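You operate a simulated robot arm through the tools that you are given. There is no shell and no other tool.

Carry out the task below with a simulated robot arm. There is one attempt and no reset: what you move stays moved.

TASK
Shut the mixer down and unplug it.
Fine: mixer switch and socket switch off before the plug comes out; dial to 0, lay the plug in the dish, socket cover shut.
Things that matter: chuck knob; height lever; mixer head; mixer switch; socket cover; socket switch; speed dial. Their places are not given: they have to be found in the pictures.

The check looks at the end state, three seconds after you hand in, the way a careful person would. Anything else that was tipped, shoved, dropped, spilled or broken makes it a failure. A push-on lid holds only when it is set on centred and level and pressed home; a screw cap is set on level and turned clockwise until tight.

THE ROBOT
A 7-joint arm with a two-finger parallel gripper, fixed in place. Base frame: the origin is at the foot of the arm, x ahead of it, y to its left, z up. Units: m, degrees, N and s.
Its first joint turns from -132.0 to 132.0 degrees. Payload 3.91 kg.
The tool frame sits at the grasp point between the pads (the TCP): z along the fingers, y along the line on which they close. The tips reach 0.03 m beyond it. The gripper opens to 0.11 m. The fingers are 0.02 m wide and 0.01 m thick; the gripper's body (0.048 by 0.112 m) begins 0.055 m behind the TCP.
Orientation is that of the tool frame in the base frame, as a unit quaternion [x, y, z, w]. With the fingers straight down and closing along the base's y, the tool's x points along the base's -x, its y along +y and its z along -z.

THE INTERFACE
- The arm moves only by the tool apply_moves. Its argument "series" is a list that holds one entry, the list of rows, each a list of 7 numbers: the turn, a rotation vector about the tool's x, y, z in units of 120 degrees (1.0 is 120 degrees), then the shift along the tool's x, y, z in units of 250 mm (1.0 is 250 mm), then the opening, from 0 (shut) to 1 (fully open). In form: [[[ax, ay, az, dx, dy, dz, gripper], ...]]. A call has 1 to 20 rows; each row is the pose to reach, as a shift and turn from the pose commanded when the call began, along the tool's axes at that moment. A call with a number of a shift or a turn outside -1 to 1 is refused whole. Each row takes 0.2 s and may step no farther than 0.05 m and 8.6 degrees from the row before; otherwise, or with a gripper value out of range, the whole call is refused. A pose out of reach is approached as far as the arm can. The call stops where the force on the tool passes 90 N (or 10 N more than at its start, if that is more) or the arm is blocked; 0.2 s more then pass. Each finger travels about 0.108 m/s and halts on what it meets, pressing with about 41 N; the grip force reading is that of the motor and also rises with nothing between the fingers. The clock runs only during rows and for 0.2 s after the last one: add rows that repeat a pose to give the fingers time. The reply holds the time, the measured pose of the TCP, the force on the tool along the base axes, the opening and the grip force, in the units named above and with some noise, with the torque about the TCP (base axes, N m) and any sound that the robot's microphone picked up.
- Cameras (640 x 400 px; columns grow to the right, rows downward): "scene" is fixed at [0.3982, -0.5004, 1.4947]; the picture's right is [1.00, 0.02, 0.00], its down [0.01, -0.30, -0.96] and it looks along [-0.02, 0.95, -0.30] (base axes); focal length 324 px, centre (320, 200). "wrist" rides on the gripper at [0.072, 0.017, -0.103] in the tool frame; the picture's right is [-0.23, 0.97, 0.00], its down [-0.76, -0.18, -0.62] and it looks along [-0.61, -0.14, 0.78] (tool axes); focal length 222 px, centre (320, 200).
- get_image(camera): a new picture of that camera. No time passes.
- point_at(camera, pixels): for up to 12 pixels [column, row] of the newest picture of that camera ("zoom" is the newest enlarged one), the place [x, y, z] in the base frame of the surface seen there, good to about 0.003 m. No time passes.
- close_up(camera, box): a new picture of the part [left, top, right, bottom] of that camera's present view, enlarged. No time passes.
- finish_job(): hands the job in; it is judged then, once.

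Open the gripper and draw the arm clear of the work before you hand the job in, unless the task says otherwise.

The tools are called after "Emit:" as a command line: name --argument value ..., lists and objects as JSON in quotes. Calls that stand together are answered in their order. apply_moves: Moves the arm, as the interface text tells. Its arguments: {"type":"object","properties":{"series":{"type":"array"}},"required":["series"]} The other tools are called the same way: get_image (camera) takes a picture; point_at (camera, pixels) gives the place of the surface under pixels of a picture; close_up (camera, box) takes an enlarged picture of a part of a camera's view; finish_job () hands the job in.

At the start:

```text
time: 0.0
position: [0.3065, 0.6229, 1.0982]
tool_rot: [0.001, 1.0, 0.0, 0.0]
force: [0.6, 0.4, 0.5]
torque: [0.03, 0.0, -0.02]
opening: 0.1101
gripper_force: 0.0
```

scene: 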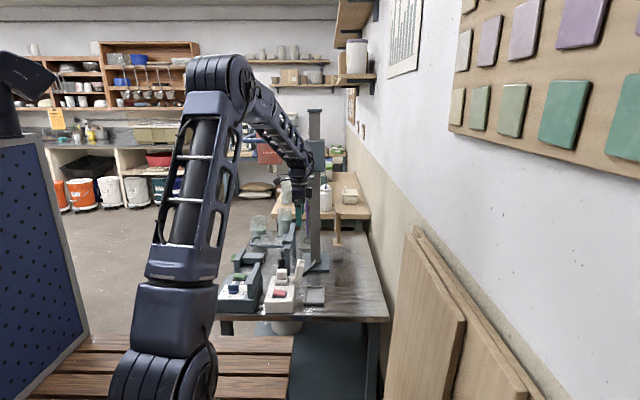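
wrist: 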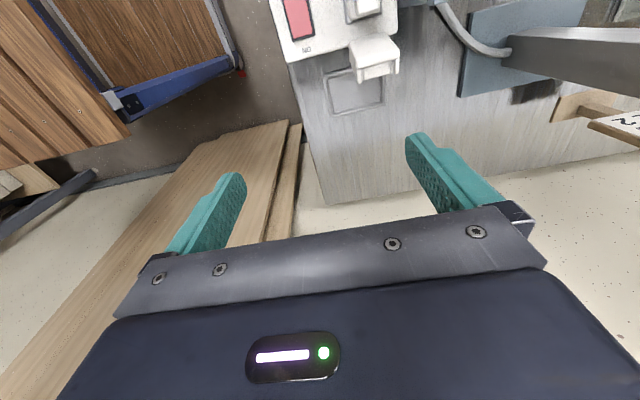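

The scene picture shows a table around (310,270) with a mixer stand, a socket box and a dish. I take enlarged views of that area.

Emit:
close_up --camera "scene" --box '[210, 220, 370, 320]'

Emit:
close_up --camera "scene" --box '[230, 90, 390, 190]'

Emit:
close_up --camera "wrist" --box '[240, 0, 640, 250]'

```text
4.00 times, centred on (290, 270) of scene
```

zoom: 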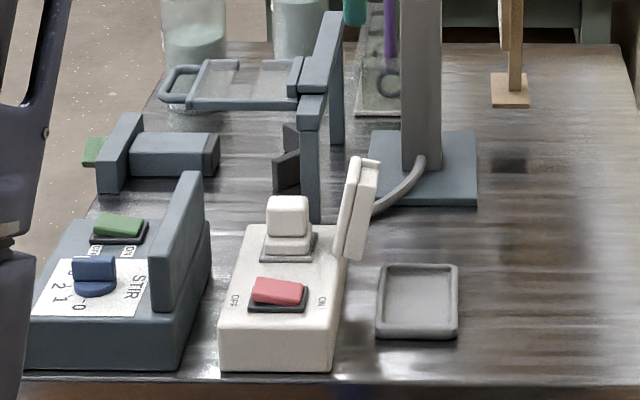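

```text
4.00 times, centred on (310, 140) of scene
```

zoom: 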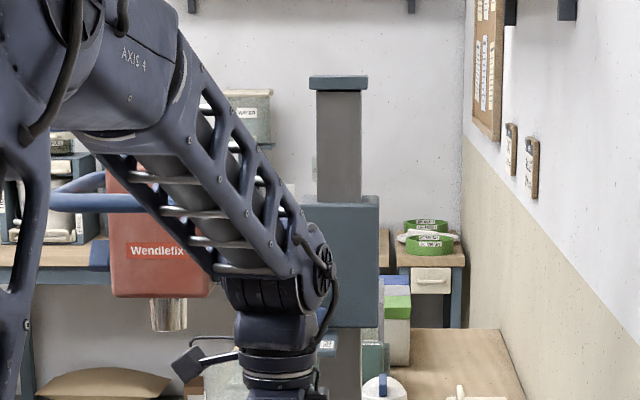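

```text
1.60 times, centred on (440, 125) of wrist
```

zoom: 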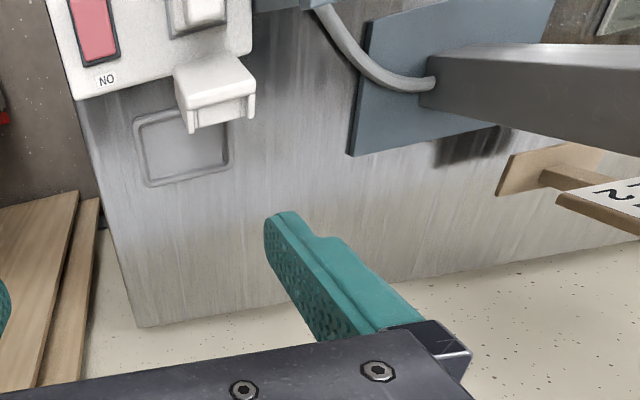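

The first zoom shows the mixer control box (green switch, blue dial), the socket box (red switch, white plug, open cover) and the dish. I enlarge it further to find out the places.

Emit:
close_up --camera "scene" --box '[212, 255, 332, 330]'

```text
5.33 times, centred on (272, 292) of scene
```

zoom: 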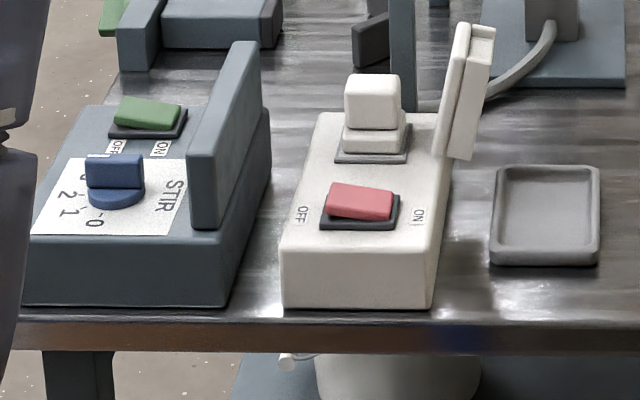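

The zoom shows the green switch (147,113), blue dial (115,180), red switch (360,203), plug (372,100), cover (465,90) and dish (545,215). I ask for their places.

Emit:
point_at --camera "zoom" --pixels '[[147, 110], [120, 130], [175, 135], [115, 160], [115, 193], [225, 70], [205, 155], [35, 240], [225, 235], [130, 270], [225, 300], [100, 225]]'

Emit:
point_at --camera "zoom" --pixels '[[360, 200], [335, 195], [388, 210], [372, 82], [372, 110], [372, 140], [372, 158], [462, 30], [443, 150], [470, 100], [545, 215], [300, 260]]'

Emit:
point_at --camera "zoom" --pixels '[[500, 260], [590, 260], [505, 170], [593, 170], [300, 315], [430, 305], [285, 245], [435, 240], [318, 118], [440, 118], [485, 30], [482, 110]]'

```text
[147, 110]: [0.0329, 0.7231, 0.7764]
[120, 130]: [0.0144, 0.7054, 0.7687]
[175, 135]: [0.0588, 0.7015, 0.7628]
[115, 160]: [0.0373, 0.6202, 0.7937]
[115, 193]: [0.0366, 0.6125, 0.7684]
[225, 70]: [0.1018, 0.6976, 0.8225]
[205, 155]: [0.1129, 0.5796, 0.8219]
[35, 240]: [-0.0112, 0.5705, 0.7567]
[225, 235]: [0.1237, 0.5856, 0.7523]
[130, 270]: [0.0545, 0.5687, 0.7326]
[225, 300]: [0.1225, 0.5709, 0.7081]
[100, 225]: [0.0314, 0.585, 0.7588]
```

```text
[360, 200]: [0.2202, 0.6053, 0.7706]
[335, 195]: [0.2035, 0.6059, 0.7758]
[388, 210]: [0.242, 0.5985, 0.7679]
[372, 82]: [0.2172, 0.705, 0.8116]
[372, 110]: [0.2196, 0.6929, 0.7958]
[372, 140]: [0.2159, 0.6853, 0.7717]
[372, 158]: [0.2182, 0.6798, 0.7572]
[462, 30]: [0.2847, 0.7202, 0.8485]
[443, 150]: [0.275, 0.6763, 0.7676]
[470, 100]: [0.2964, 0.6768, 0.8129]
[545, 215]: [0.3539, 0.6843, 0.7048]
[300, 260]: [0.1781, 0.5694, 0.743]
```

```text
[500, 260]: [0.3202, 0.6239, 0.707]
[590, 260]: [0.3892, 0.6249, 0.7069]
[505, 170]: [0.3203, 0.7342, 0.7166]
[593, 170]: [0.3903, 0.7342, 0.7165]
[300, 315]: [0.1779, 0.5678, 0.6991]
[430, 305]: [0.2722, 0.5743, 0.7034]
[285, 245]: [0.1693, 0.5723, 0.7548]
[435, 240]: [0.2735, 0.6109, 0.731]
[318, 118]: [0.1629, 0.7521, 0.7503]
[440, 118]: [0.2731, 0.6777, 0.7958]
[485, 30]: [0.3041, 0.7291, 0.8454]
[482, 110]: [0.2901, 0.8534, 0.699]
```

Table top is at z≈0.70, the control box top at 0.76. I now locate the mixer head, column and other tall things so the arm can avoid them.

Emit:
point_at --camera "scene" --pixels '[[268, 152], [259, 140], [272, 169], [315, 155], [317, 120], [314, 240], [322, 195], [287, 200], [250, 215], [270, 250], [290, 240], [246, 258]]'

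Emit:
close_up --camera "scene" --box '[236, 120, 356, 195]'

Emit:
close_up --camera "scene" --box '[236, 180, 356, 255]'

```text
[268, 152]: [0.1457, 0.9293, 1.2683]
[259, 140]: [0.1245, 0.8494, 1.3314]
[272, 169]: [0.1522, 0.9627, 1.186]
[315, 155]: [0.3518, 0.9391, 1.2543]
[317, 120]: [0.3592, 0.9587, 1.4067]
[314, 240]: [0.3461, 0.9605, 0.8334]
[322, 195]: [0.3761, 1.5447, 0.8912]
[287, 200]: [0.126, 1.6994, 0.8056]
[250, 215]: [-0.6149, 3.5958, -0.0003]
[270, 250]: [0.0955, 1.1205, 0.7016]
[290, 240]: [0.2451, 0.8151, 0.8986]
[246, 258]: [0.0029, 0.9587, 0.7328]
```

```text
5.33 times, centred on (296, 158) of scene
```

zoom: 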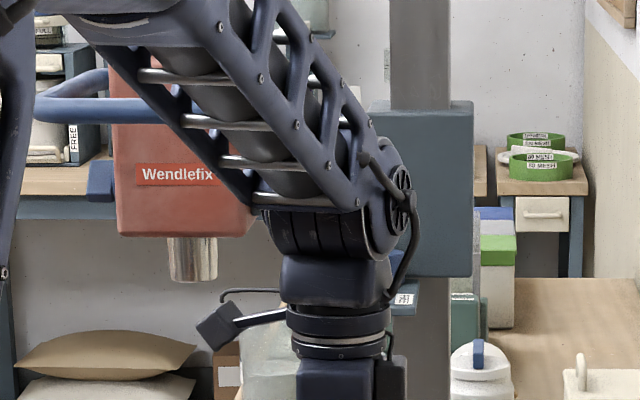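

```text
5.33 times, centred on (296, 218) of scene
```

zoom: 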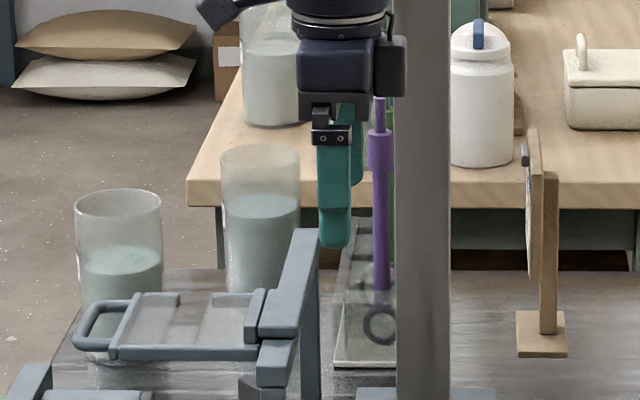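

The mixer head sits at y≥0.85 and z≥1.19, and a frame stands up to z≈0.9 at y≈0.8. I move the arm toward -x to view the control box from above with the wrist camera.

Emit:
apply_moves --series '[[[0, 0, 0, 0.16, 0, 0.03, 1], [0, 0, 0, 0.33, 0, 0.06, 1], [0, 0, 0, 0.5, 0, 0.1, 1], [0, 0, 0, 0.67, 0, 0.14, 1], [0, 0, 0, 0.84, 0, 0.17, 1], [0, 0, 0, 0.98, 0, 0.2, 1]]]'

Emit:
get_image --camera "wrist"

Emit:
get_image --camera "scene"

```text
time: 1.4
position: [0.061, 0.6233, 1.0488]
tool_rot: [0.001, 1.0, 0.0, -0.001]
force: [0.5, -0.2, 0.0]
torque: [-0.01, 0.05, 0.03]
opening: 0.1101
gripper_force: 0.1
```

```text
taken
```

wrist: 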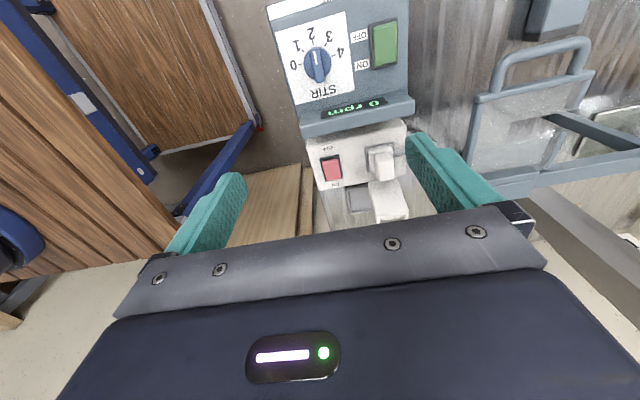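

```text
taken
```

scene: 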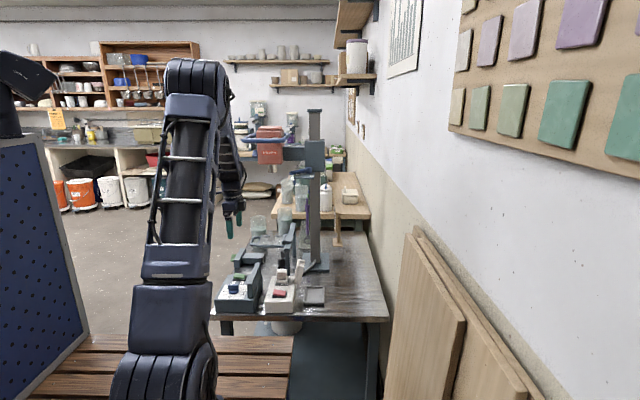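

Now the control panel appears near (325,60) in the wrist view, with dial, green switch and an rpm display. I enlarge both boxes to read them.

Emit:
close_up --camera "wrist" --box '[260, 0, 420, 100]'

Emit:
close_up --camera "wrist" --box '[296, 90, 424, 230]'

Emit:
close_up --camera "scene" --box '[236, 100, 356, 200]'

Emit:
close_up --camera "scene" --box '[216, 180, 356, 310]'

```text
4.00 times, centred on (340, 50) of wrist
```

zoom: 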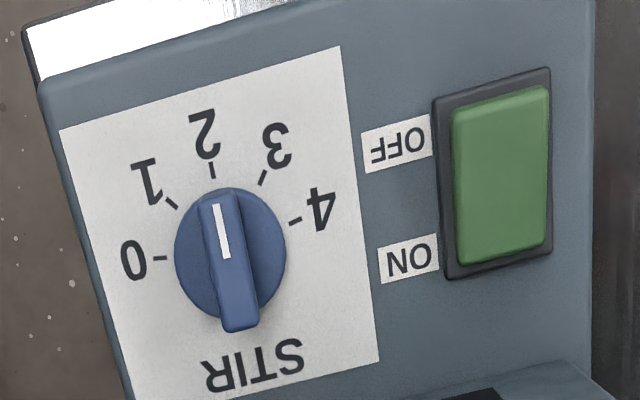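

```text
2.86 times, centred on (360, 160) of wrist
```

zoom: 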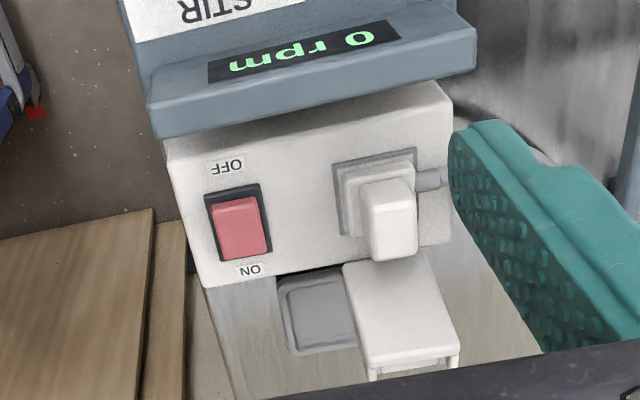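

```text
4.00 times, centred on (296, 150) of scene
```

zoom: 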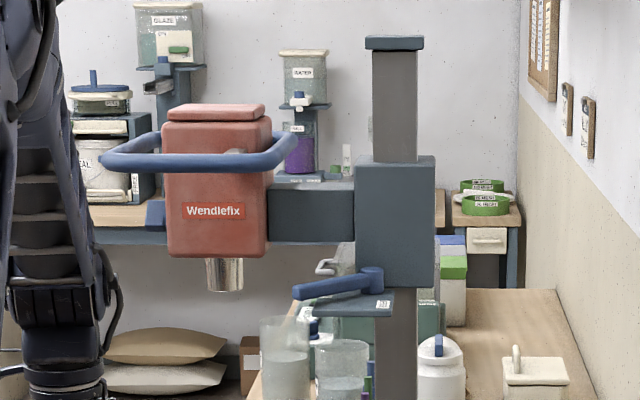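

```text
3.08 times, centred on (286, 245) of scene
```

zoom: 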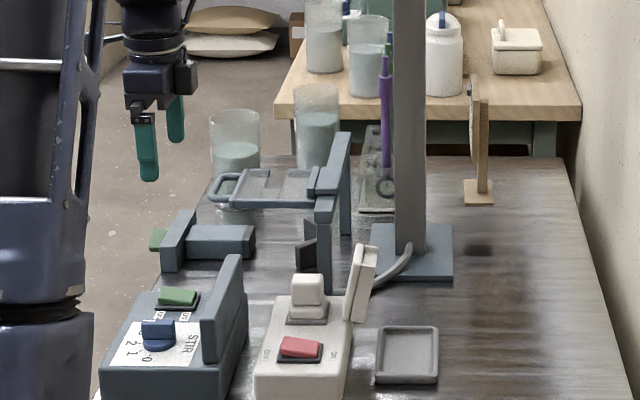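

The dial points between 2 and 3 (at zoom (215,205)), and the display lights "0 rpm". I enlarge the two rockers strongly to judge their state.

Emit:
close_up --camera "scene" --box '[226, 266, 258, 286]'

Emit:
close_up --camera "scene" --box '[264, 266, 304, 302]'

Emit:
close_up --camera "wrist" --box '[344, 5, 424, 85]'

Emit:
close_up --camera "wrist" --box '[300, 125, 420, 225]'

```text
16.00 times, centred on (242, 276) of scene
```

zoom: 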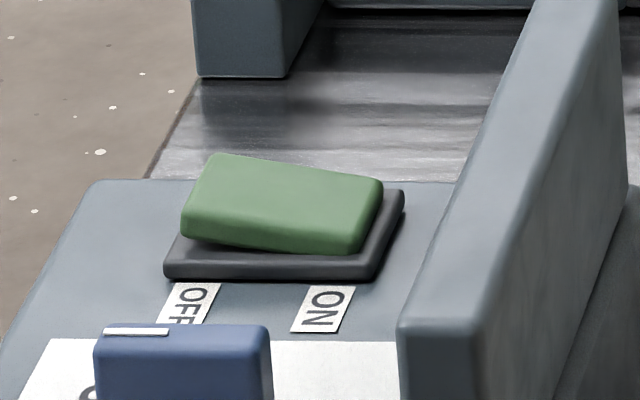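

```text
11.11 times, centred on (284, 284) of scene
```

zoom: 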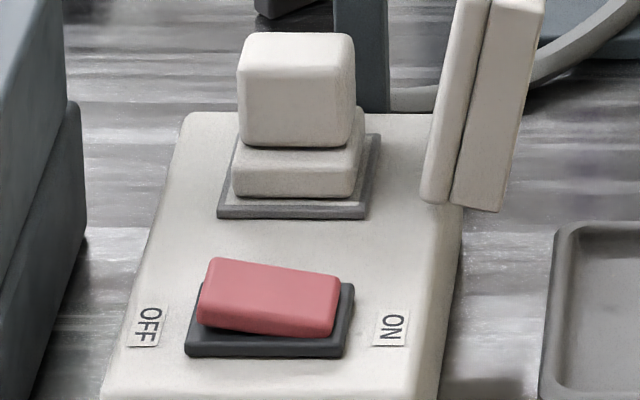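

```text
5.00 times, centred on (384, 45) of wrist
```

zoom: 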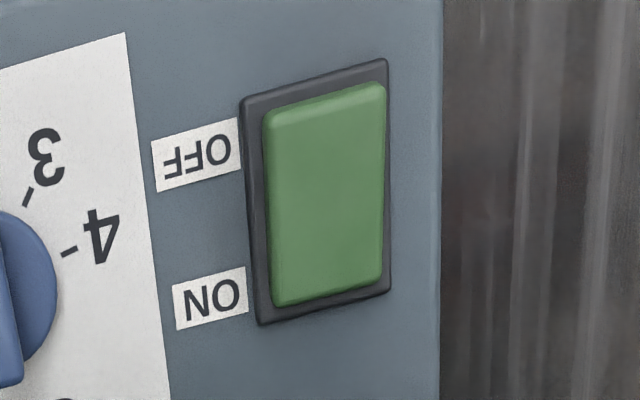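

```text
4.00 times, centred on (360, 175) of wrist
```

zoom: 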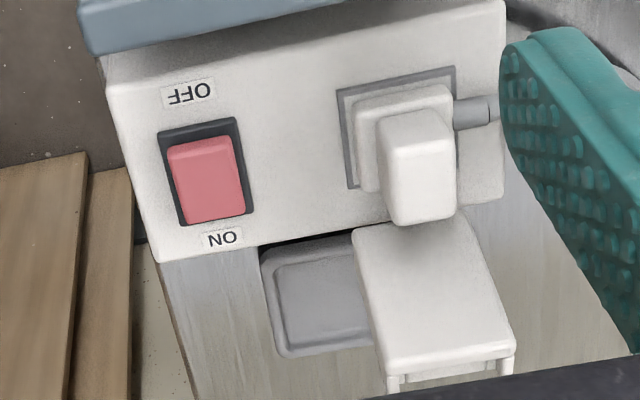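

Both rockers have their ON (+x) side pressed, so the OFF (-x) sides must be pushed. I measure the rockers, plug and dial precisely from the wrist view.

Emit:
point_at --camera "wrist" --pixels '[[399, 29], [419, 25], [400, 62], [418, 58], [409, 32], [409, 45], [409, 58], [392, 28], [422, 18], [396, 70], [422, 64], [380, 45]]'

Emit:
point_at --camera "zoom" --pixels '[[175, 150], [230, 142], [187, 213], [238, 205], [205, 175], [205, 155], [205, 205], [415, 135], [385, 120], [450, 120], [395, 190], [445, 185]]'

Emit:
point_at --camera "zoom" --pixels '[[415, 170], [470, 112], [490, 112], [365, 105], [445, 92], [380, 185], [345, 95], [450, 70], [352, 180], [370, 240], [460, 225], [390, 360]]'

Emit:
point_at --camera "wrist" --pixels '[[314.5, 53], [317, 65], [319.5, 80], [317, 68], [305, 65], [330, 63], [313, 42], [326, 44], [301, 64], [333, 56], [302, 50], [318, 88]]'

```text
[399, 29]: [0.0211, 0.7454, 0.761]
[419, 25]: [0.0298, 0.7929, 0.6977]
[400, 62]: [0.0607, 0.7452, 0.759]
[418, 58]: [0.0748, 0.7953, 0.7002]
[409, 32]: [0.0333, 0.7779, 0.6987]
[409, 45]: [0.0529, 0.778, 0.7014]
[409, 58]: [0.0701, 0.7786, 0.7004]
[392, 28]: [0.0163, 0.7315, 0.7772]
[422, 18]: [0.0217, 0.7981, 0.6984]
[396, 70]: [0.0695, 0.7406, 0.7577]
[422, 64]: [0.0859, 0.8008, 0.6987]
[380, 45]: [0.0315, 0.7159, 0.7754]
```

```text
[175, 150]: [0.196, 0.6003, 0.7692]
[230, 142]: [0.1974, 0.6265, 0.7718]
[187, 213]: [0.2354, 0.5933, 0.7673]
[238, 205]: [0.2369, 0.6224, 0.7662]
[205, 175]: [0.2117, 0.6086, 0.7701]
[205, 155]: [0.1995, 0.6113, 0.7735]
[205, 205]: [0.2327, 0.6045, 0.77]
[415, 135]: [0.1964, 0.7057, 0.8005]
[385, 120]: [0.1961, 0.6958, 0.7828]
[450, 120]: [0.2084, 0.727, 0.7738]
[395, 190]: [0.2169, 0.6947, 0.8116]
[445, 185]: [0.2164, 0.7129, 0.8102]
```

```text
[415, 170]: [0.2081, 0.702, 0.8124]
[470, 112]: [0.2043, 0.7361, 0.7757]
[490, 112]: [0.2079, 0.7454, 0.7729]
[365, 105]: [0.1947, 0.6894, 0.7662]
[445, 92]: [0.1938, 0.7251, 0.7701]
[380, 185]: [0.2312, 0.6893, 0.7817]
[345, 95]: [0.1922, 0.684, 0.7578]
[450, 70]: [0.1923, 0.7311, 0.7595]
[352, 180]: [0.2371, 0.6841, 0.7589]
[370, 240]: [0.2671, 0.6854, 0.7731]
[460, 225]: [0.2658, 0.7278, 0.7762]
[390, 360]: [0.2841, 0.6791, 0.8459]
```

```text
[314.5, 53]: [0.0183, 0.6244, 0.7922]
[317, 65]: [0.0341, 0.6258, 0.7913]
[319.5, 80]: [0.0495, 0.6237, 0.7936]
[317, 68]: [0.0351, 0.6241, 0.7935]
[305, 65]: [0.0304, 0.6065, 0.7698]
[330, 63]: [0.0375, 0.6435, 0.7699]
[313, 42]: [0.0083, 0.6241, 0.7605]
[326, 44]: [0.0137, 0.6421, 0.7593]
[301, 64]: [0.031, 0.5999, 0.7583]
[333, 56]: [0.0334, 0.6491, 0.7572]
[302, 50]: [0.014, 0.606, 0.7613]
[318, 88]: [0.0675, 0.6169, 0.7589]
```

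The close-up scale shifted my green-switch pixels; the rocker really lies at about wrist (385,44). I remeasure it plus the gate frame in the scene view.

Emit:
point_at --camera "wrist" --pixels '[[374, 29], [395, 24], [375, 64], [394, 60], [384, 28], [385, 36], [385, 44], [385, 52], [386, 61], [370, 26], [397, 18], [373, 68]]'

Emit:
point_at --camera "scene" --pixels '[[321, 256], [287, 258], [290, 230], [297, 240], [298, 228], [322, 240], [270, 242], [289, 271], [268, 262], [276, 256], [285, 258], [315, 262]]'

Emit:
point_at --camera "wrist" --pixels '[[495, 100], [590, 70], [500, 190], [560, 120], [600, 140], [535, 50], [560, 15], [590, 20], [478, 130], [300, 15], [330, 100], [380, 105]]'

```text
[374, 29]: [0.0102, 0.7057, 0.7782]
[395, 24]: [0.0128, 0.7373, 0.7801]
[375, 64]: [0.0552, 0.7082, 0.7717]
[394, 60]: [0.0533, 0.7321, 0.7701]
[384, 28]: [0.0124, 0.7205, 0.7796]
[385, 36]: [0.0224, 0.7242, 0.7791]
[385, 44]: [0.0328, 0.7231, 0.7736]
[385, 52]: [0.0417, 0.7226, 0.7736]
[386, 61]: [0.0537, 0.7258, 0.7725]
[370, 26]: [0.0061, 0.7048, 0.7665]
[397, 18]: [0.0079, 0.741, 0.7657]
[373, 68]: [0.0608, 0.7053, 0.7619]
```

```text
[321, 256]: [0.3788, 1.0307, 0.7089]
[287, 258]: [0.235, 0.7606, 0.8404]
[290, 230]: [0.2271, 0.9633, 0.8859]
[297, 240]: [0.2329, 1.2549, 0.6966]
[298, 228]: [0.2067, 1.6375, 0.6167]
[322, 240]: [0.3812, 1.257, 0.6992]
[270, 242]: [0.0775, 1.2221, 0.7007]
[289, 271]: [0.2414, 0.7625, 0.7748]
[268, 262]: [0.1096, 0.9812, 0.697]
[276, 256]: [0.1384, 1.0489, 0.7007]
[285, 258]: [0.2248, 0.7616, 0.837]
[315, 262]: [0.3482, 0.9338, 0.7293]
```

```text
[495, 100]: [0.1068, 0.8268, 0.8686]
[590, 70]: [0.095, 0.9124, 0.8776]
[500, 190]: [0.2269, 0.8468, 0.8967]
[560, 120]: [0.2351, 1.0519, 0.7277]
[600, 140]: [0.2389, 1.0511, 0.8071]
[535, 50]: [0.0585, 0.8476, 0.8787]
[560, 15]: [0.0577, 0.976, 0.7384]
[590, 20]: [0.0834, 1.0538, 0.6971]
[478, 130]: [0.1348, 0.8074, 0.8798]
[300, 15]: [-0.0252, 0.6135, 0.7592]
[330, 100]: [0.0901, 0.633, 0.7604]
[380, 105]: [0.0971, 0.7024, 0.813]
```

The green rocker's raised OFF end is around (0.016, 0.722, 0.780); a frame post stands at (0.235, 0.76) behind the socket, so I stay away from it. I close the fingers and move above the OFF end of the mixer switch.

Emit:
apply_moves --series '[[[0, 0, 0, 0.03, 0.07, 0.12, 0.6], [0, 0, 0, 0.06, 0.14, 0.25, 0.2], [0, 0, 0, 0.09, 0.21, 0.38, 0], [0, 0, 0, 0.12, 0.28, 0.51, 0], [0, 0, 0, 0.15, 0.34, 0.63, 0], [0, 0, 0, 0.172, 0.395, 0.755, 0], [0, 0, 0, 0.172, 0.395, 0.755, 0]]]'

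Emit:
get_image --camera "wrist"

Emit:
close_up --camera "scene" --box '[200, 210, 320, 310]'

```text
time: 3.0
position: [0.0187, 0.7227, 0.8581]
tool_rot: [-0.001, 1.0, 0.0, 0.0]
force: [-0.1, -0.2, 0.4]
torque: [0.03, 0.0, 0.01]
opening: 0.0
gripper_force: 37.7
```

```text
taken
```

wrist: 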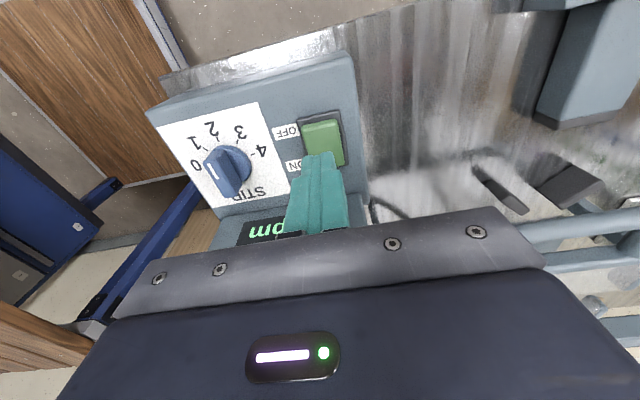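

```text
4.00 times, centred on (260, 260) of scene
```

zoom: 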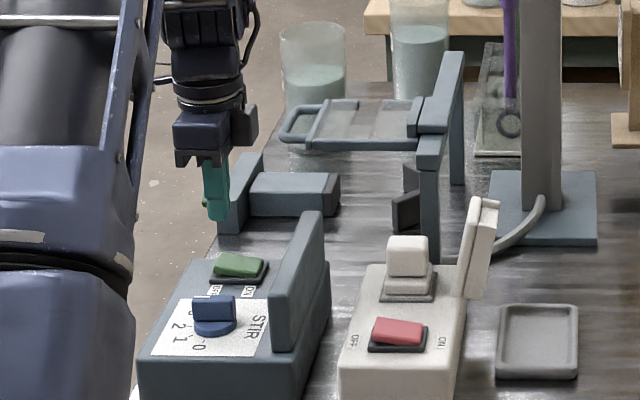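

The closed fingertips (tip near wrist (318,160)) hover over the green rocker's OFF end, tip at z≈0.828. I lower in small steps to press it to about z≈0.769, then rise.

Emit:
apply_moves --series '[[[0, 0, 0, 0, 0, 0.08, 0], [0, 0, 0, 0, 0, 0.16, 0], [0, 0, 0, 0, 0, 0.184, 0], [0, 0, 0, 0, 0, 0.2, 0], [0, 0, 0, 0, 0, 0.212, 0], [0, 0, 0, 0, 0, 0.224, 0], [0, 0, 0, 0, 0, 0.232, 0]]]'

Emit:
get_image --camera "wrist"

Emit:
close_up --camera "scene" --box '[220, 255, 268, 285]'

```text
time: 4.6
position: [0.0183, 0.721, 0.8044]
tool_rot: [-0.001, 1.0, 0.002, 0.0]
force: [1.3, -16.2, 48.1]
torque: [-0.54, -0.54, 0.18]
opening: 0.0
gripper_force: 37.5
```

```text
taken
```

wrist: 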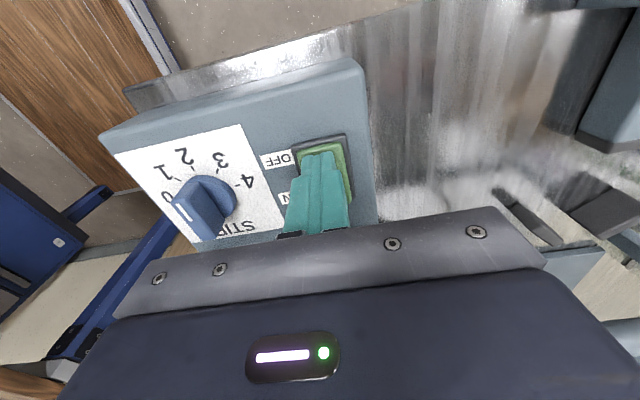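

```text
13.33 times, centred on (244, 270) of scene
```

zoom: 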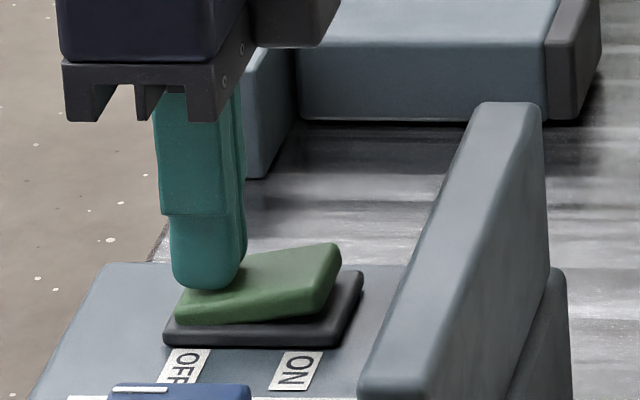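

The green rocker now tilts down on the OFF side (zoom (250,280)), so the mixer switch is off. I rise, open the fingers partway and go above the dial at (0.034, 0.6245).

Emit:
apply_moves --series '[[[0, 0, 0, 0, 0, -0.12, 0], [0, 0, 0, 0, 0, -0.272, 0], [0, 0, 0, -0.02, -0.13, -0.272, 0.2], [0, 0, 0, -0.04, -0.26, -0.272, 0.5], [0, 0, 0, -0.063, -0.39, -0.272, 0.5], [0, 0, 0, -0.063, -0.39, -0.272, 0.5], [0, 0, 0, -0.063, -0.39, -0.272, 0.5]]]'

Emit:
get_image --camera "wrist"

Emit:
close_up --camera "scene" --box '[212, 255, 276, 305]'

Emit:
close_up --camera "wrist" --box '[200, 60, 440, 210]'

```text
time: 6.2
position: [0.034, 0.6232, 0.8701]
tool_rot: [0.0, 1.0, 0.0, 0.0]
force: [0.3, -0.6, -0.7]
torque: [-0.04, -0.02, -0.02]
opening: 0.055
gripper_force: 0.1
```

```text
taken
```

wrist: 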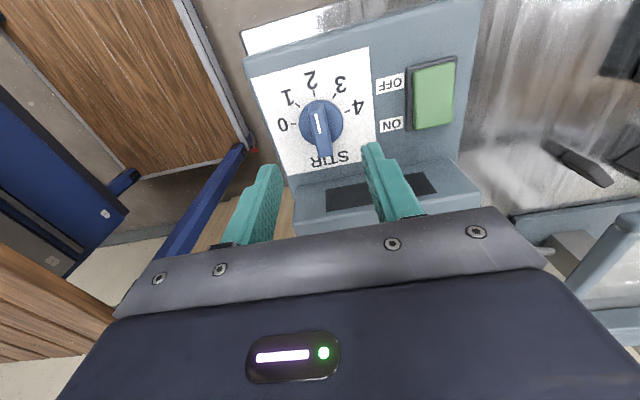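

```text
8.00 times, centred on (244, 280) of scene
```

zoom: 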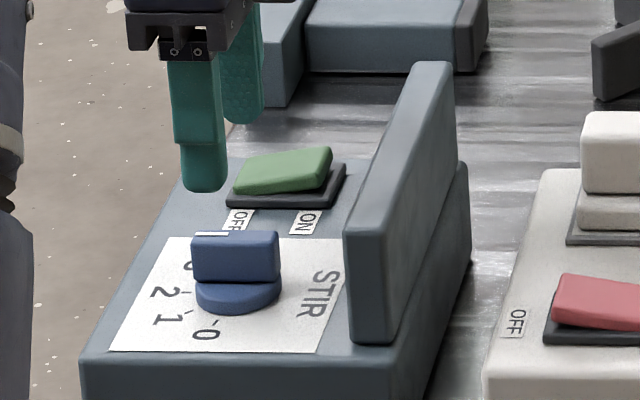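

```text
2.67 times, centred on (320, 135) of wrist
```

zoom: 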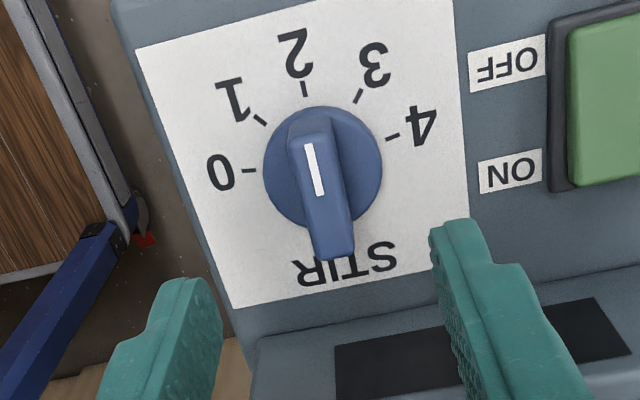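

The display is now dark, so the mixer is off. I measure the ticks and bar ends of the dial in this closer view to get the turn angle and axis.

Emit:
point_at --camera "zoom" --pixels '[[250, 170], [260, 120], [304, 89], [358, 97], [393, 135], [308, 145], [320, 190], [338, 250], [310, 122], [296, 190], [350, 200], [318, 255]]'

Emit:
point_at --camera "zoom" --pixels '[[240, 171], [255, 114], [303, 82], [361, 91], [397, 132], [276, 190], [372, 150], [330, 113], [340, 110], [290, 130], [374, 185], [282, 130]]'

```text
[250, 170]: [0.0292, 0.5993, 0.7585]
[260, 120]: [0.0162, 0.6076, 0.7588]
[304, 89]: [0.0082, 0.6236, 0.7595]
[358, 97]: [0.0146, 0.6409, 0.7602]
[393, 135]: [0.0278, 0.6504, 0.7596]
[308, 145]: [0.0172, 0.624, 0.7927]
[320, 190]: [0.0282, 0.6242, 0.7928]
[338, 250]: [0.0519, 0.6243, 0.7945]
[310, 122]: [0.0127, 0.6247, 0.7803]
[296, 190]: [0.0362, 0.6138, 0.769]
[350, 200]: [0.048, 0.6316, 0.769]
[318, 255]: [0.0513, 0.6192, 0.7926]
```

```text
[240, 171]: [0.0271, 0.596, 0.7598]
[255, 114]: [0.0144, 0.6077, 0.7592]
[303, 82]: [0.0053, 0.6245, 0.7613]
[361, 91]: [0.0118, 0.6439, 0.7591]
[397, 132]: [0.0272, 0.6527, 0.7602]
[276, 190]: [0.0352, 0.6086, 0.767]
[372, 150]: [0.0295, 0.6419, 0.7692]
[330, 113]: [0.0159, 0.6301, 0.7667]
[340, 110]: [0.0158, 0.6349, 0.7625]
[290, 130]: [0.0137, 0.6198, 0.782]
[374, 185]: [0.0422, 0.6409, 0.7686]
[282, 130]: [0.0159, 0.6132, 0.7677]
```

Ticks give a centre near (0.034, 0.6245) and the 0 mark about 80° counter-clockwise (seen from above) from the present 2. I lower to z≈0.805 around the bar and close.

Emit:
apply_moves --series '[[[0, 0, 0, 0, 0, 0.1, 0.5], [0, 0, 0, 0, 0, 0.18, 0.5], [0, 0, 0, 0, 0, 0.23, 0.5], [0, 0, 0, 0, 0, 0.26, 0.5], [0, 0, 0, 0, 0, 0.26, 0.3], [0, 0, 0, 0, 0, 0.26, 0.0], [0, 0, 0, 0, 0, 0.26, 0.0], [0, 0, 0, 0, 0, 0.26, 0.0]]]'

Emit:
get_image --camera "wrist"

Emit:
close_up --camera "scene" --box '[212, 255, 276, 305]'

```text
time: 8.0
position: [0.0344, 0.6251, 0.8038]
tool_rot: [0.0, 1.0, 0.002, 0.0]
force: [-1.5, 24.6, -5.7]
torque: [0.28, -0.12, 0.0]
opening: 0.014
gripper_force: 45.1
```

```text
taken
```

wrist: 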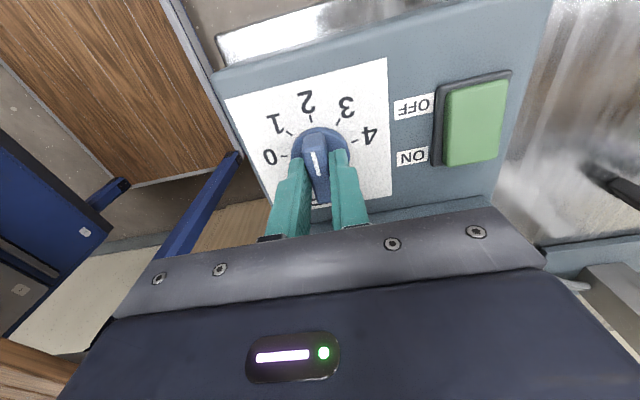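

```text
8.00 times, centred on (244, 280) of scene
```

zoom: 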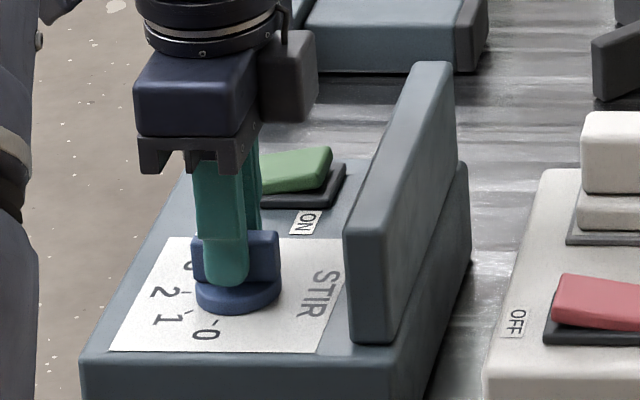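

The fingers hold the bar (opening 0.014, 45 N) centred on the dial. I turn it 80° counter-clockwise from above, i.e. negative about the tool z, with a small y shift to relieve the side force.

Emit:
apply_moves --series '[[[0, 0, -0.0667, 0, 0.004, 0, 0], [0, 0, -0.1333, 0, 0.005, 0, 0], [0, 0, -0.2, 0, 0.005, 0, 0], [0, 0, -0.2667, 0, 0.005, 0, 0], [0, 0, -0.3333, 0, 0.005, 0, 0], [0, 0, -0.4, 0, 0.005, 0, 0], [0, 0, -0.4667, 0, 0.005, 0, 0], [0, 0, -0.5333, 0, 0.005, 0, 0], [0, 0, -0.6, 0, 0.005, 0, 0], [0, 0, -0.6667, 0, 0.005, 0, 0], [0, 0, -0.6667, 0, 0.005, 0, 0]]]'

Emit:
get_image --camera "wrist"

Emit:
close_up --camera "scene" --box '[212, 255, 276, 305]'

```text
time: 10.4
position: [0.0354, 0.6236, 0.8055]
tool_rot: [-0.643, 0.766, 0.0, 0.0]
force: [12.8, -24.0, 21.5]
torque: [-0.44, -0.25, -0.06]
opening: 0.0142
gripper_force: 45.4
```

```text
taken
```

wrist: 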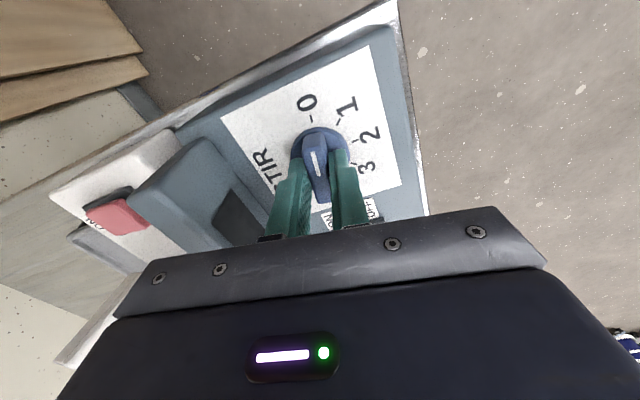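

```text
8.00 times, centred on (244, 280) of scene
```

zoom: 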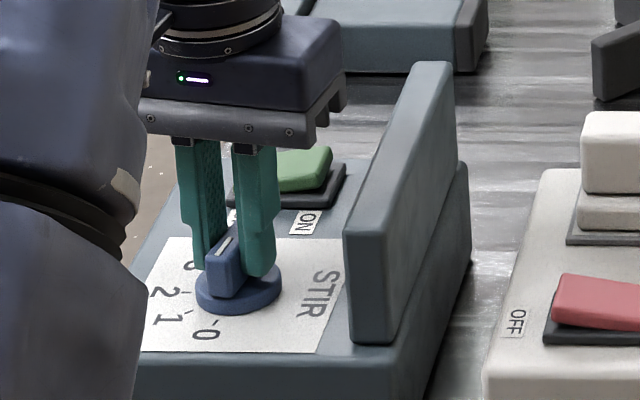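

The tool turned by 80° and the white pointer seems to aim at the "0". I zoom on it to check alignment.

Emit:
close_up --camera "wrist" --box '[260, 70, 388, 210]'

```text
2.86 times, centred on (324, 140) of wrist
```

zoom: 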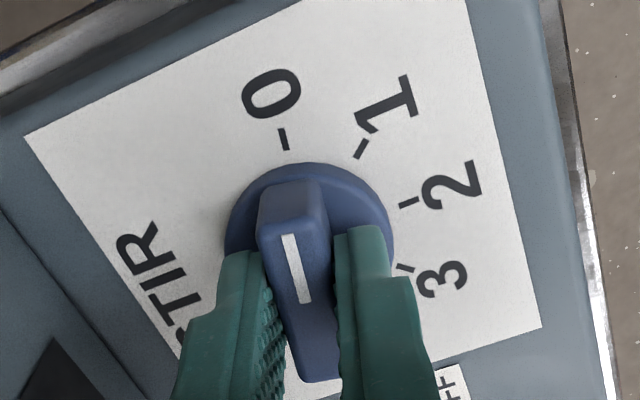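

The 0 tick at (311,119) now sits exactly where the 2 tick was before the turn, so the dial is at 0. I open the fingers and rise straight up.

Emit:
apply_moves --series '[[[0, 0, 0, 0, 0, 0, 0.2], [0, 0, 0, 0, 0, 0, 0.45], [0, 0, 0, 0, 0, 0, 0.45], [0, 0, 0, 0, 0, -0.1, 0.45], [0, 0, 0, 0, 0, -0.25, 0.45], [0, 0, 0, 0, 0, -0.4, 0.45], [0, 0, 0, 0, 0, -0.55, 0.45]]]'

Emit:
get_image --camera "wrist"

Emit:
close_up --camera "wrist" --box '[220, 20, 460, 170]'

```text
time: 12.0
position: [0.0334, 0.625, 0.9422]
tool_rot: [-0.643, 0.766, 0.0, 0.0]
force: [-0.1, 0.2, 0.0]
torque: [-0.02, 0.01, 0.0]
opening: 0.0496
gripper_force: 0.1
```

```text
taken
```

wrist: 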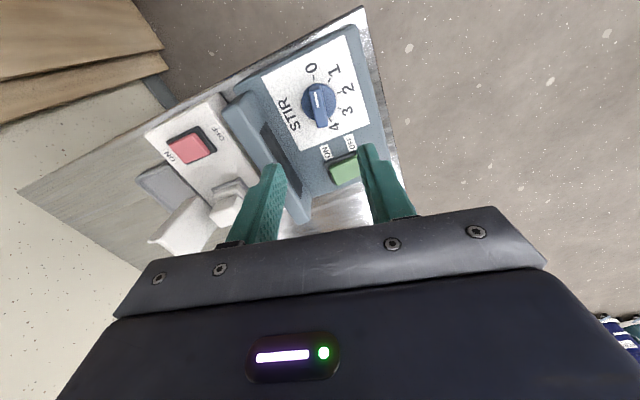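

```text
2.67 times, centred on (340, 95) of wrist
```

zoom: 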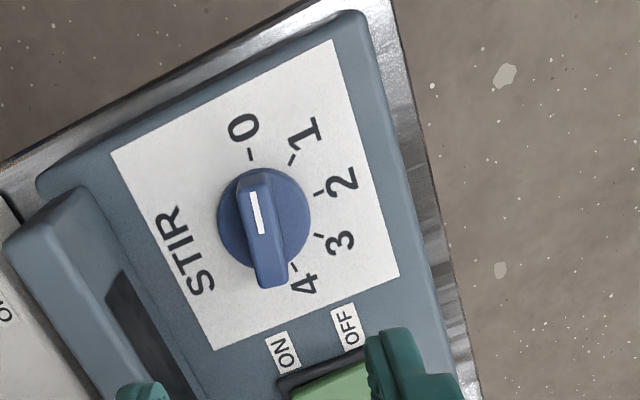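

The zoomed view confirms the pointer lies on 0. Next I close the fingers, turn the last 10° and move above the OFF end of the red socket switch at (0.203, 0.611).

Emit:
apply_moves --series '[[[0, 0, -0.03, -0.0154, -0.169, 0, 0.2], [0, 0, -0.06, -0.031, -0.339, 0, 0], [0, 0, -0.0833, -0.046, -0.508, 0, 0], [0, 0, -0.0833, -0.0616, -0.6776, 0, 0], [0, 0, -0.0833, -0.0616, -0.6776, 0.17, 0], [0, 0, -0.0833, -0.0616, -0.6776, 0.33, 0], [0, 0, -0.0833, -0.0616, -0.6776, 0.33, 0]]]'

Emit:
get_image --camera "wrist"

Emit:
close_up --camera "scene" --box '[250, 240, 330, 310]'

```text
time: 13.6
position: [0.2042, 0.6106, 0.8596]
tool_rot: [-0.707, 0.707, 0.0, 0.001]
force: [-0.5, 0.8, 0.7]
torque: [0.01, -0.01, 0.01]
opening: 0.0001
gripper_force: 37.8
```

```text
taken
```

wrist: 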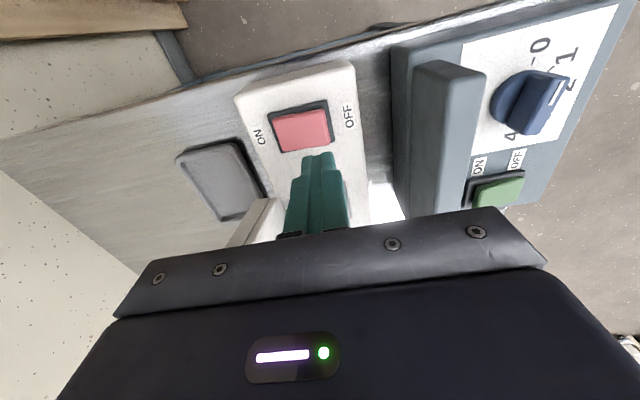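

```text
5.71 times, centred on (290, 275) of scene
```

zoom: 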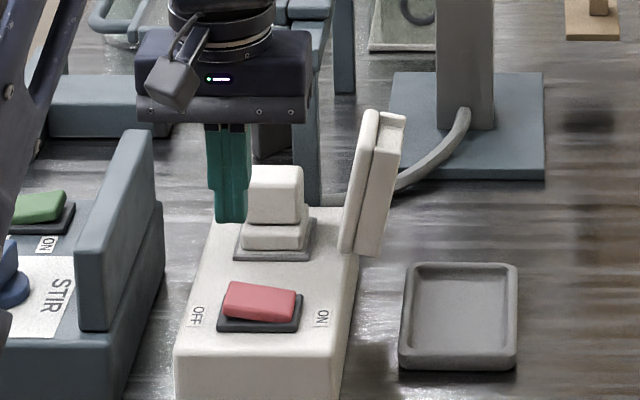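

The red rocker's OFF end is near (322,124) in this view, and the fingertip should land at about (320,132). I verify its coordinates before pressing.

Emit:
point_at --camera "wrist" --pixels '[[320, 132], [322, 124], [326, 110], [330, 138], [278, 120], [284, 148], [303, 128], [312, 126]]'

```text
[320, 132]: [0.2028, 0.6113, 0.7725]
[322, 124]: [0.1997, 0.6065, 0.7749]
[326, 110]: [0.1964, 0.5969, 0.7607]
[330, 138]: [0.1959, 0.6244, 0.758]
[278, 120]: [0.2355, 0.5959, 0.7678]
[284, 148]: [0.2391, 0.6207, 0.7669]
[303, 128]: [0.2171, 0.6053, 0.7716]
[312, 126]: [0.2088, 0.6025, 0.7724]
```

The landing point (0.2028, 0.6113) is on the raised OFF half. I press down in small steps to a tip height of about 0.768.

Emit:
apply_moves --series '[[[0, 0, 0, 0, 0, 0.08, 0], [0, 0, 0, 0, 0, 0.16, 0], [0, 0, 0, 0, 0, 0.19, 0], [0, 0, 0, 0, 0, 0.21, 0], [0, 0, 0, 0, 0, 0.222, 0], [0, 0, 0, 0, 0, 0.234, 0], [0, 0, 0, 0, 0, 0.244, 0]]]'

Emit:
close_up --camera "scene" --box '[260, 260, 308, 300]'

Emit:
get_image --camera "wrist"

```text
time: 15.2
position: [0.2035, 0.6117, 0.7989]
tool_rot: [-0.707, 0.708, 0.0, 0.001]
force: [-1.0, -7.3, 22.2]
torque: [-0.2, -0.17, -0.08]
opening: 0.0
gripper_force: 38.1
```

```text
10.00 times, centred on (284, 280) of scene
```

zoom: 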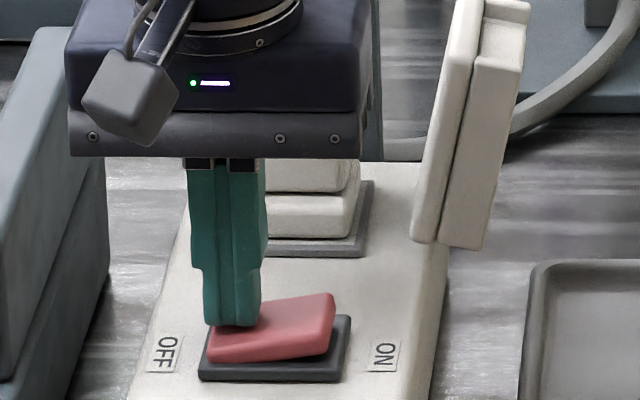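

```text
taken
```

wrist: 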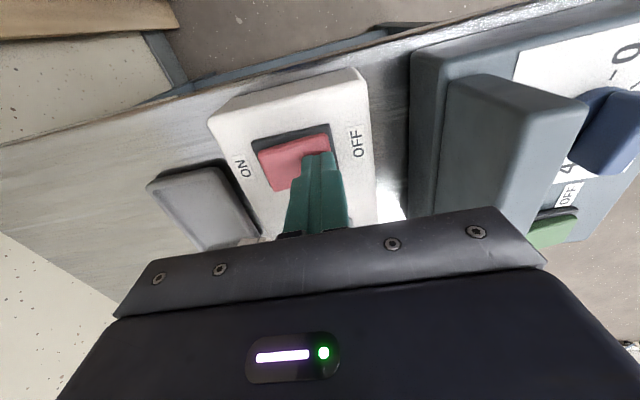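

The red rocker is now tilted to OFF (zoom (270,325)). I rise and move above the plug at z≈0.95 to measure its handle from above.

Emit:
apply_moves --series '[[[0, 0, 0, 0, 0, -0.15, 0], [0, 0, 0, 0, 0, -0.3, 0], [0, 0, 0, 0, 0, -0.45, 0.2], [0, 0, 0, 0, 0, -0.6, 0.5], [0, 0, 0, -0.18, -0.02, -0.6, 0.5], [0, 0, 0, -0.37, -0.04, -0.6, 0.5], [0, 0, 0, -0.37, -0.04, -0.6, 0.5]]]'

Emit:
get_image --camera "wrist"

Emit:
close_up --camera "wrist" --box '[220, 40, 460, 190]'

Emit:
get_image --camera "scene"

```text
time: 16.8
position: [0.2143, 0.7033, 0.9481]
tool_rot: [0.708, -0.707, -0.001, 0.0]
force: [0.8, -0.7, 0.9]
torque: [0.01, -0.01, -0.01]
opening: 0.0548
gripper_force: 0.2
```

```text
taken
```

wrist: 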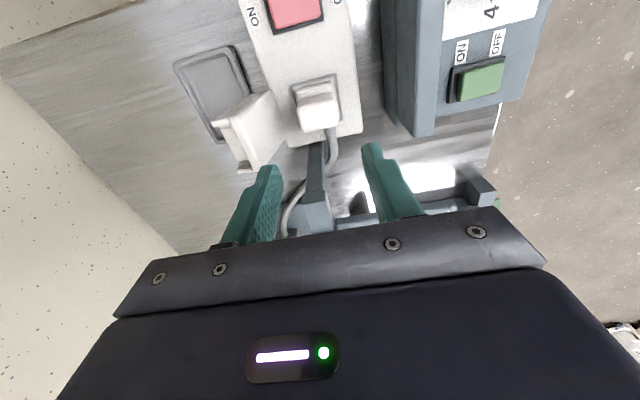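

```text
2.67 times, centred on (340, 115) of wrist
```

zoom: 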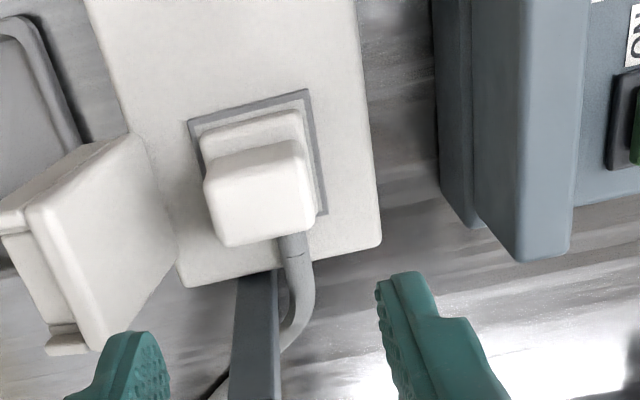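

```text
taken
```

scene: 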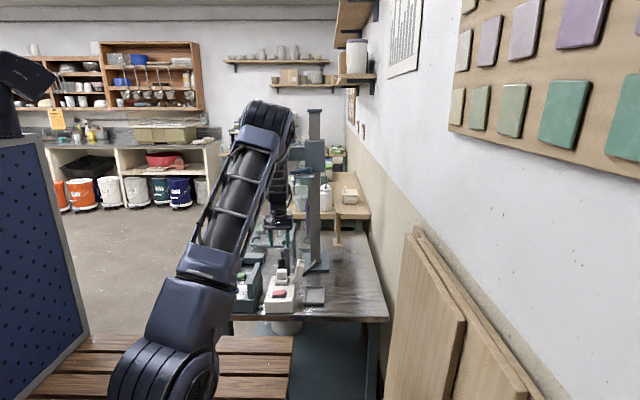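

The plug handle's top is around zoom (258,195) with the cord leaving toward +y at (290,245). I measure its edges, the cover and the frame post.

Emit:
point_at --camera "zoom" --pixels '[[258, 195], [215, 188], [298, 150], [232, 238], [305, 225], [225, 180], [290, 155], [238, 130], [208, 140], [292, 245], [300, 300], [255, 330]]'

Emit:
point_at --camera "zoom" --pixels '[[255, 285], [245, 300], [275, 300], [140, 190], [170, 240], [45, 240], [100, 330], [60, 345], [130, 140], [20, 200], [315, 205], [192, 125]]'

Emit:
close_up --camera "scene" --box '[250, 220, 330, 290]'

```text
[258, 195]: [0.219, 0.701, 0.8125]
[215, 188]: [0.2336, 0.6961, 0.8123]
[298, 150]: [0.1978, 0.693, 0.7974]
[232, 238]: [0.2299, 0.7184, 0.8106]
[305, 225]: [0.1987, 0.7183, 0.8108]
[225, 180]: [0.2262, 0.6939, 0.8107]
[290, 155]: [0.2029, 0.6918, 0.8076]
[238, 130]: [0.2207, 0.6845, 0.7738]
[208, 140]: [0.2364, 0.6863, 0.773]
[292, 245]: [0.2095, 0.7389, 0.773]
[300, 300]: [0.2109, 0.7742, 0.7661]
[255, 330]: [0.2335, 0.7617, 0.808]
```

```text
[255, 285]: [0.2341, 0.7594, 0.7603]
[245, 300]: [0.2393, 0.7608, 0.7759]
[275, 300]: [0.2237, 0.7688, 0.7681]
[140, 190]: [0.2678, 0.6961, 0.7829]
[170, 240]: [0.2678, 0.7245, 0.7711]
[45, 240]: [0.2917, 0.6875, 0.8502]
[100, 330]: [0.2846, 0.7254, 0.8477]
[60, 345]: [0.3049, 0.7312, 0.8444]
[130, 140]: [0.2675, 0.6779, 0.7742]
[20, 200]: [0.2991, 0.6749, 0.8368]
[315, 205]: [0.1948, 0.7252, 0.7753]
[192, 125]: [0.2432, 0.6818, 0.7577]
```

```text
5.71 times, centred on (290, 255) of scene
```

zoom: 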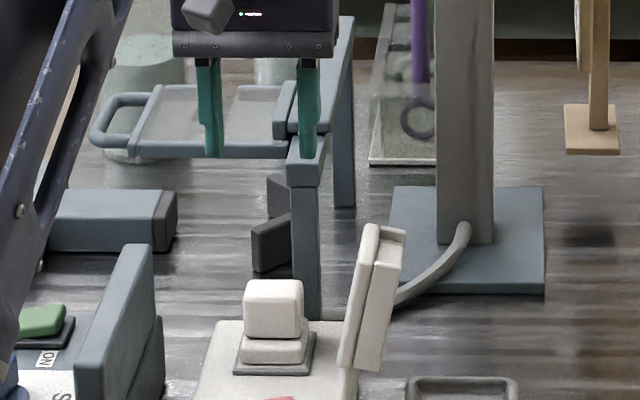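

Handle spans x 0.197–0.237, y 0.692–0.722, top z 0.812; the cover's inner face is at x≥0.268, so an opening of 0.055 fits. I lower around the handle to TCP z≈0.810 and close along x.

Emit:
apply_moves --series '[[[0, 0, 0, -0.0148, -0.0108, 0.14, 0.5], [0, 0, 0, -0.0148, -0.0108, 0.28, 0.5], [0, 0, 0, -0.0148, -0.0108, 0.4, 0.5], [0, 0, 0, -0.0148, -0.0108, 0.48, 0.5], [0, 0, 0, -0.0148, -0.0108, 0.53, 0.5], [0, 0, 0, -0.0148, -0.0108, 0.554, 0.5]]]'

Emit:
close_up --camera "scene" --box '[250, 240, 330, 300]'

Emit:
get_image --camera "wrist"

```text
time: 18.2
position: [0.2164, 0.7058, 0.81]
tool_rot: [-0.707, 0.707, 0.0, 0.0]
force: [0.0, -0.9, -0.7]
torque: [0.0, 0.02, -0.04]
opening: 0.0552
gripper_force: 0.0
```

```text
6.67 times, centred on (290, 270) of scene
```

zoom: 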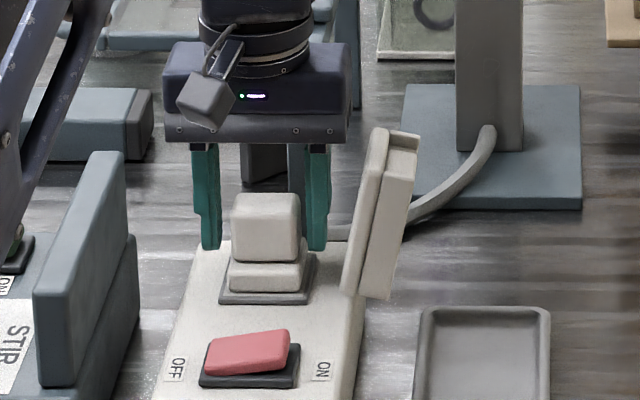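

```text
taken
```

wrist: 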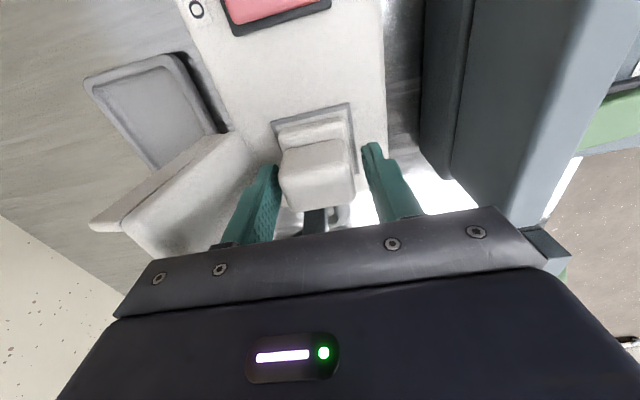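

The fingers straddle the handle evenly (tips at (265,170) and (372,150), handle at (318,175)). I close the grip.

Emit:
apply_moves --series '[[[0, 0, 0, 0, 0, 0, 0.35], [0, 0, 0, 0, 0, 0, 0.2], [0, 0, 0, 0, 0, 0, 0.1], [0, 0, 0, 0, 0, 0, 0]]]'

```text
time: 19.2
position: [0.2172, 0.7069, 0.8099]
tool_rot: [0.707, -0.707, -0.001, 0.0]
force: [-0.6, 0.2, 0.5]
torque: [0.02, -0.04, 0.01]
opening: 0.0414
gripper_force: 41.3
heard: snap
```

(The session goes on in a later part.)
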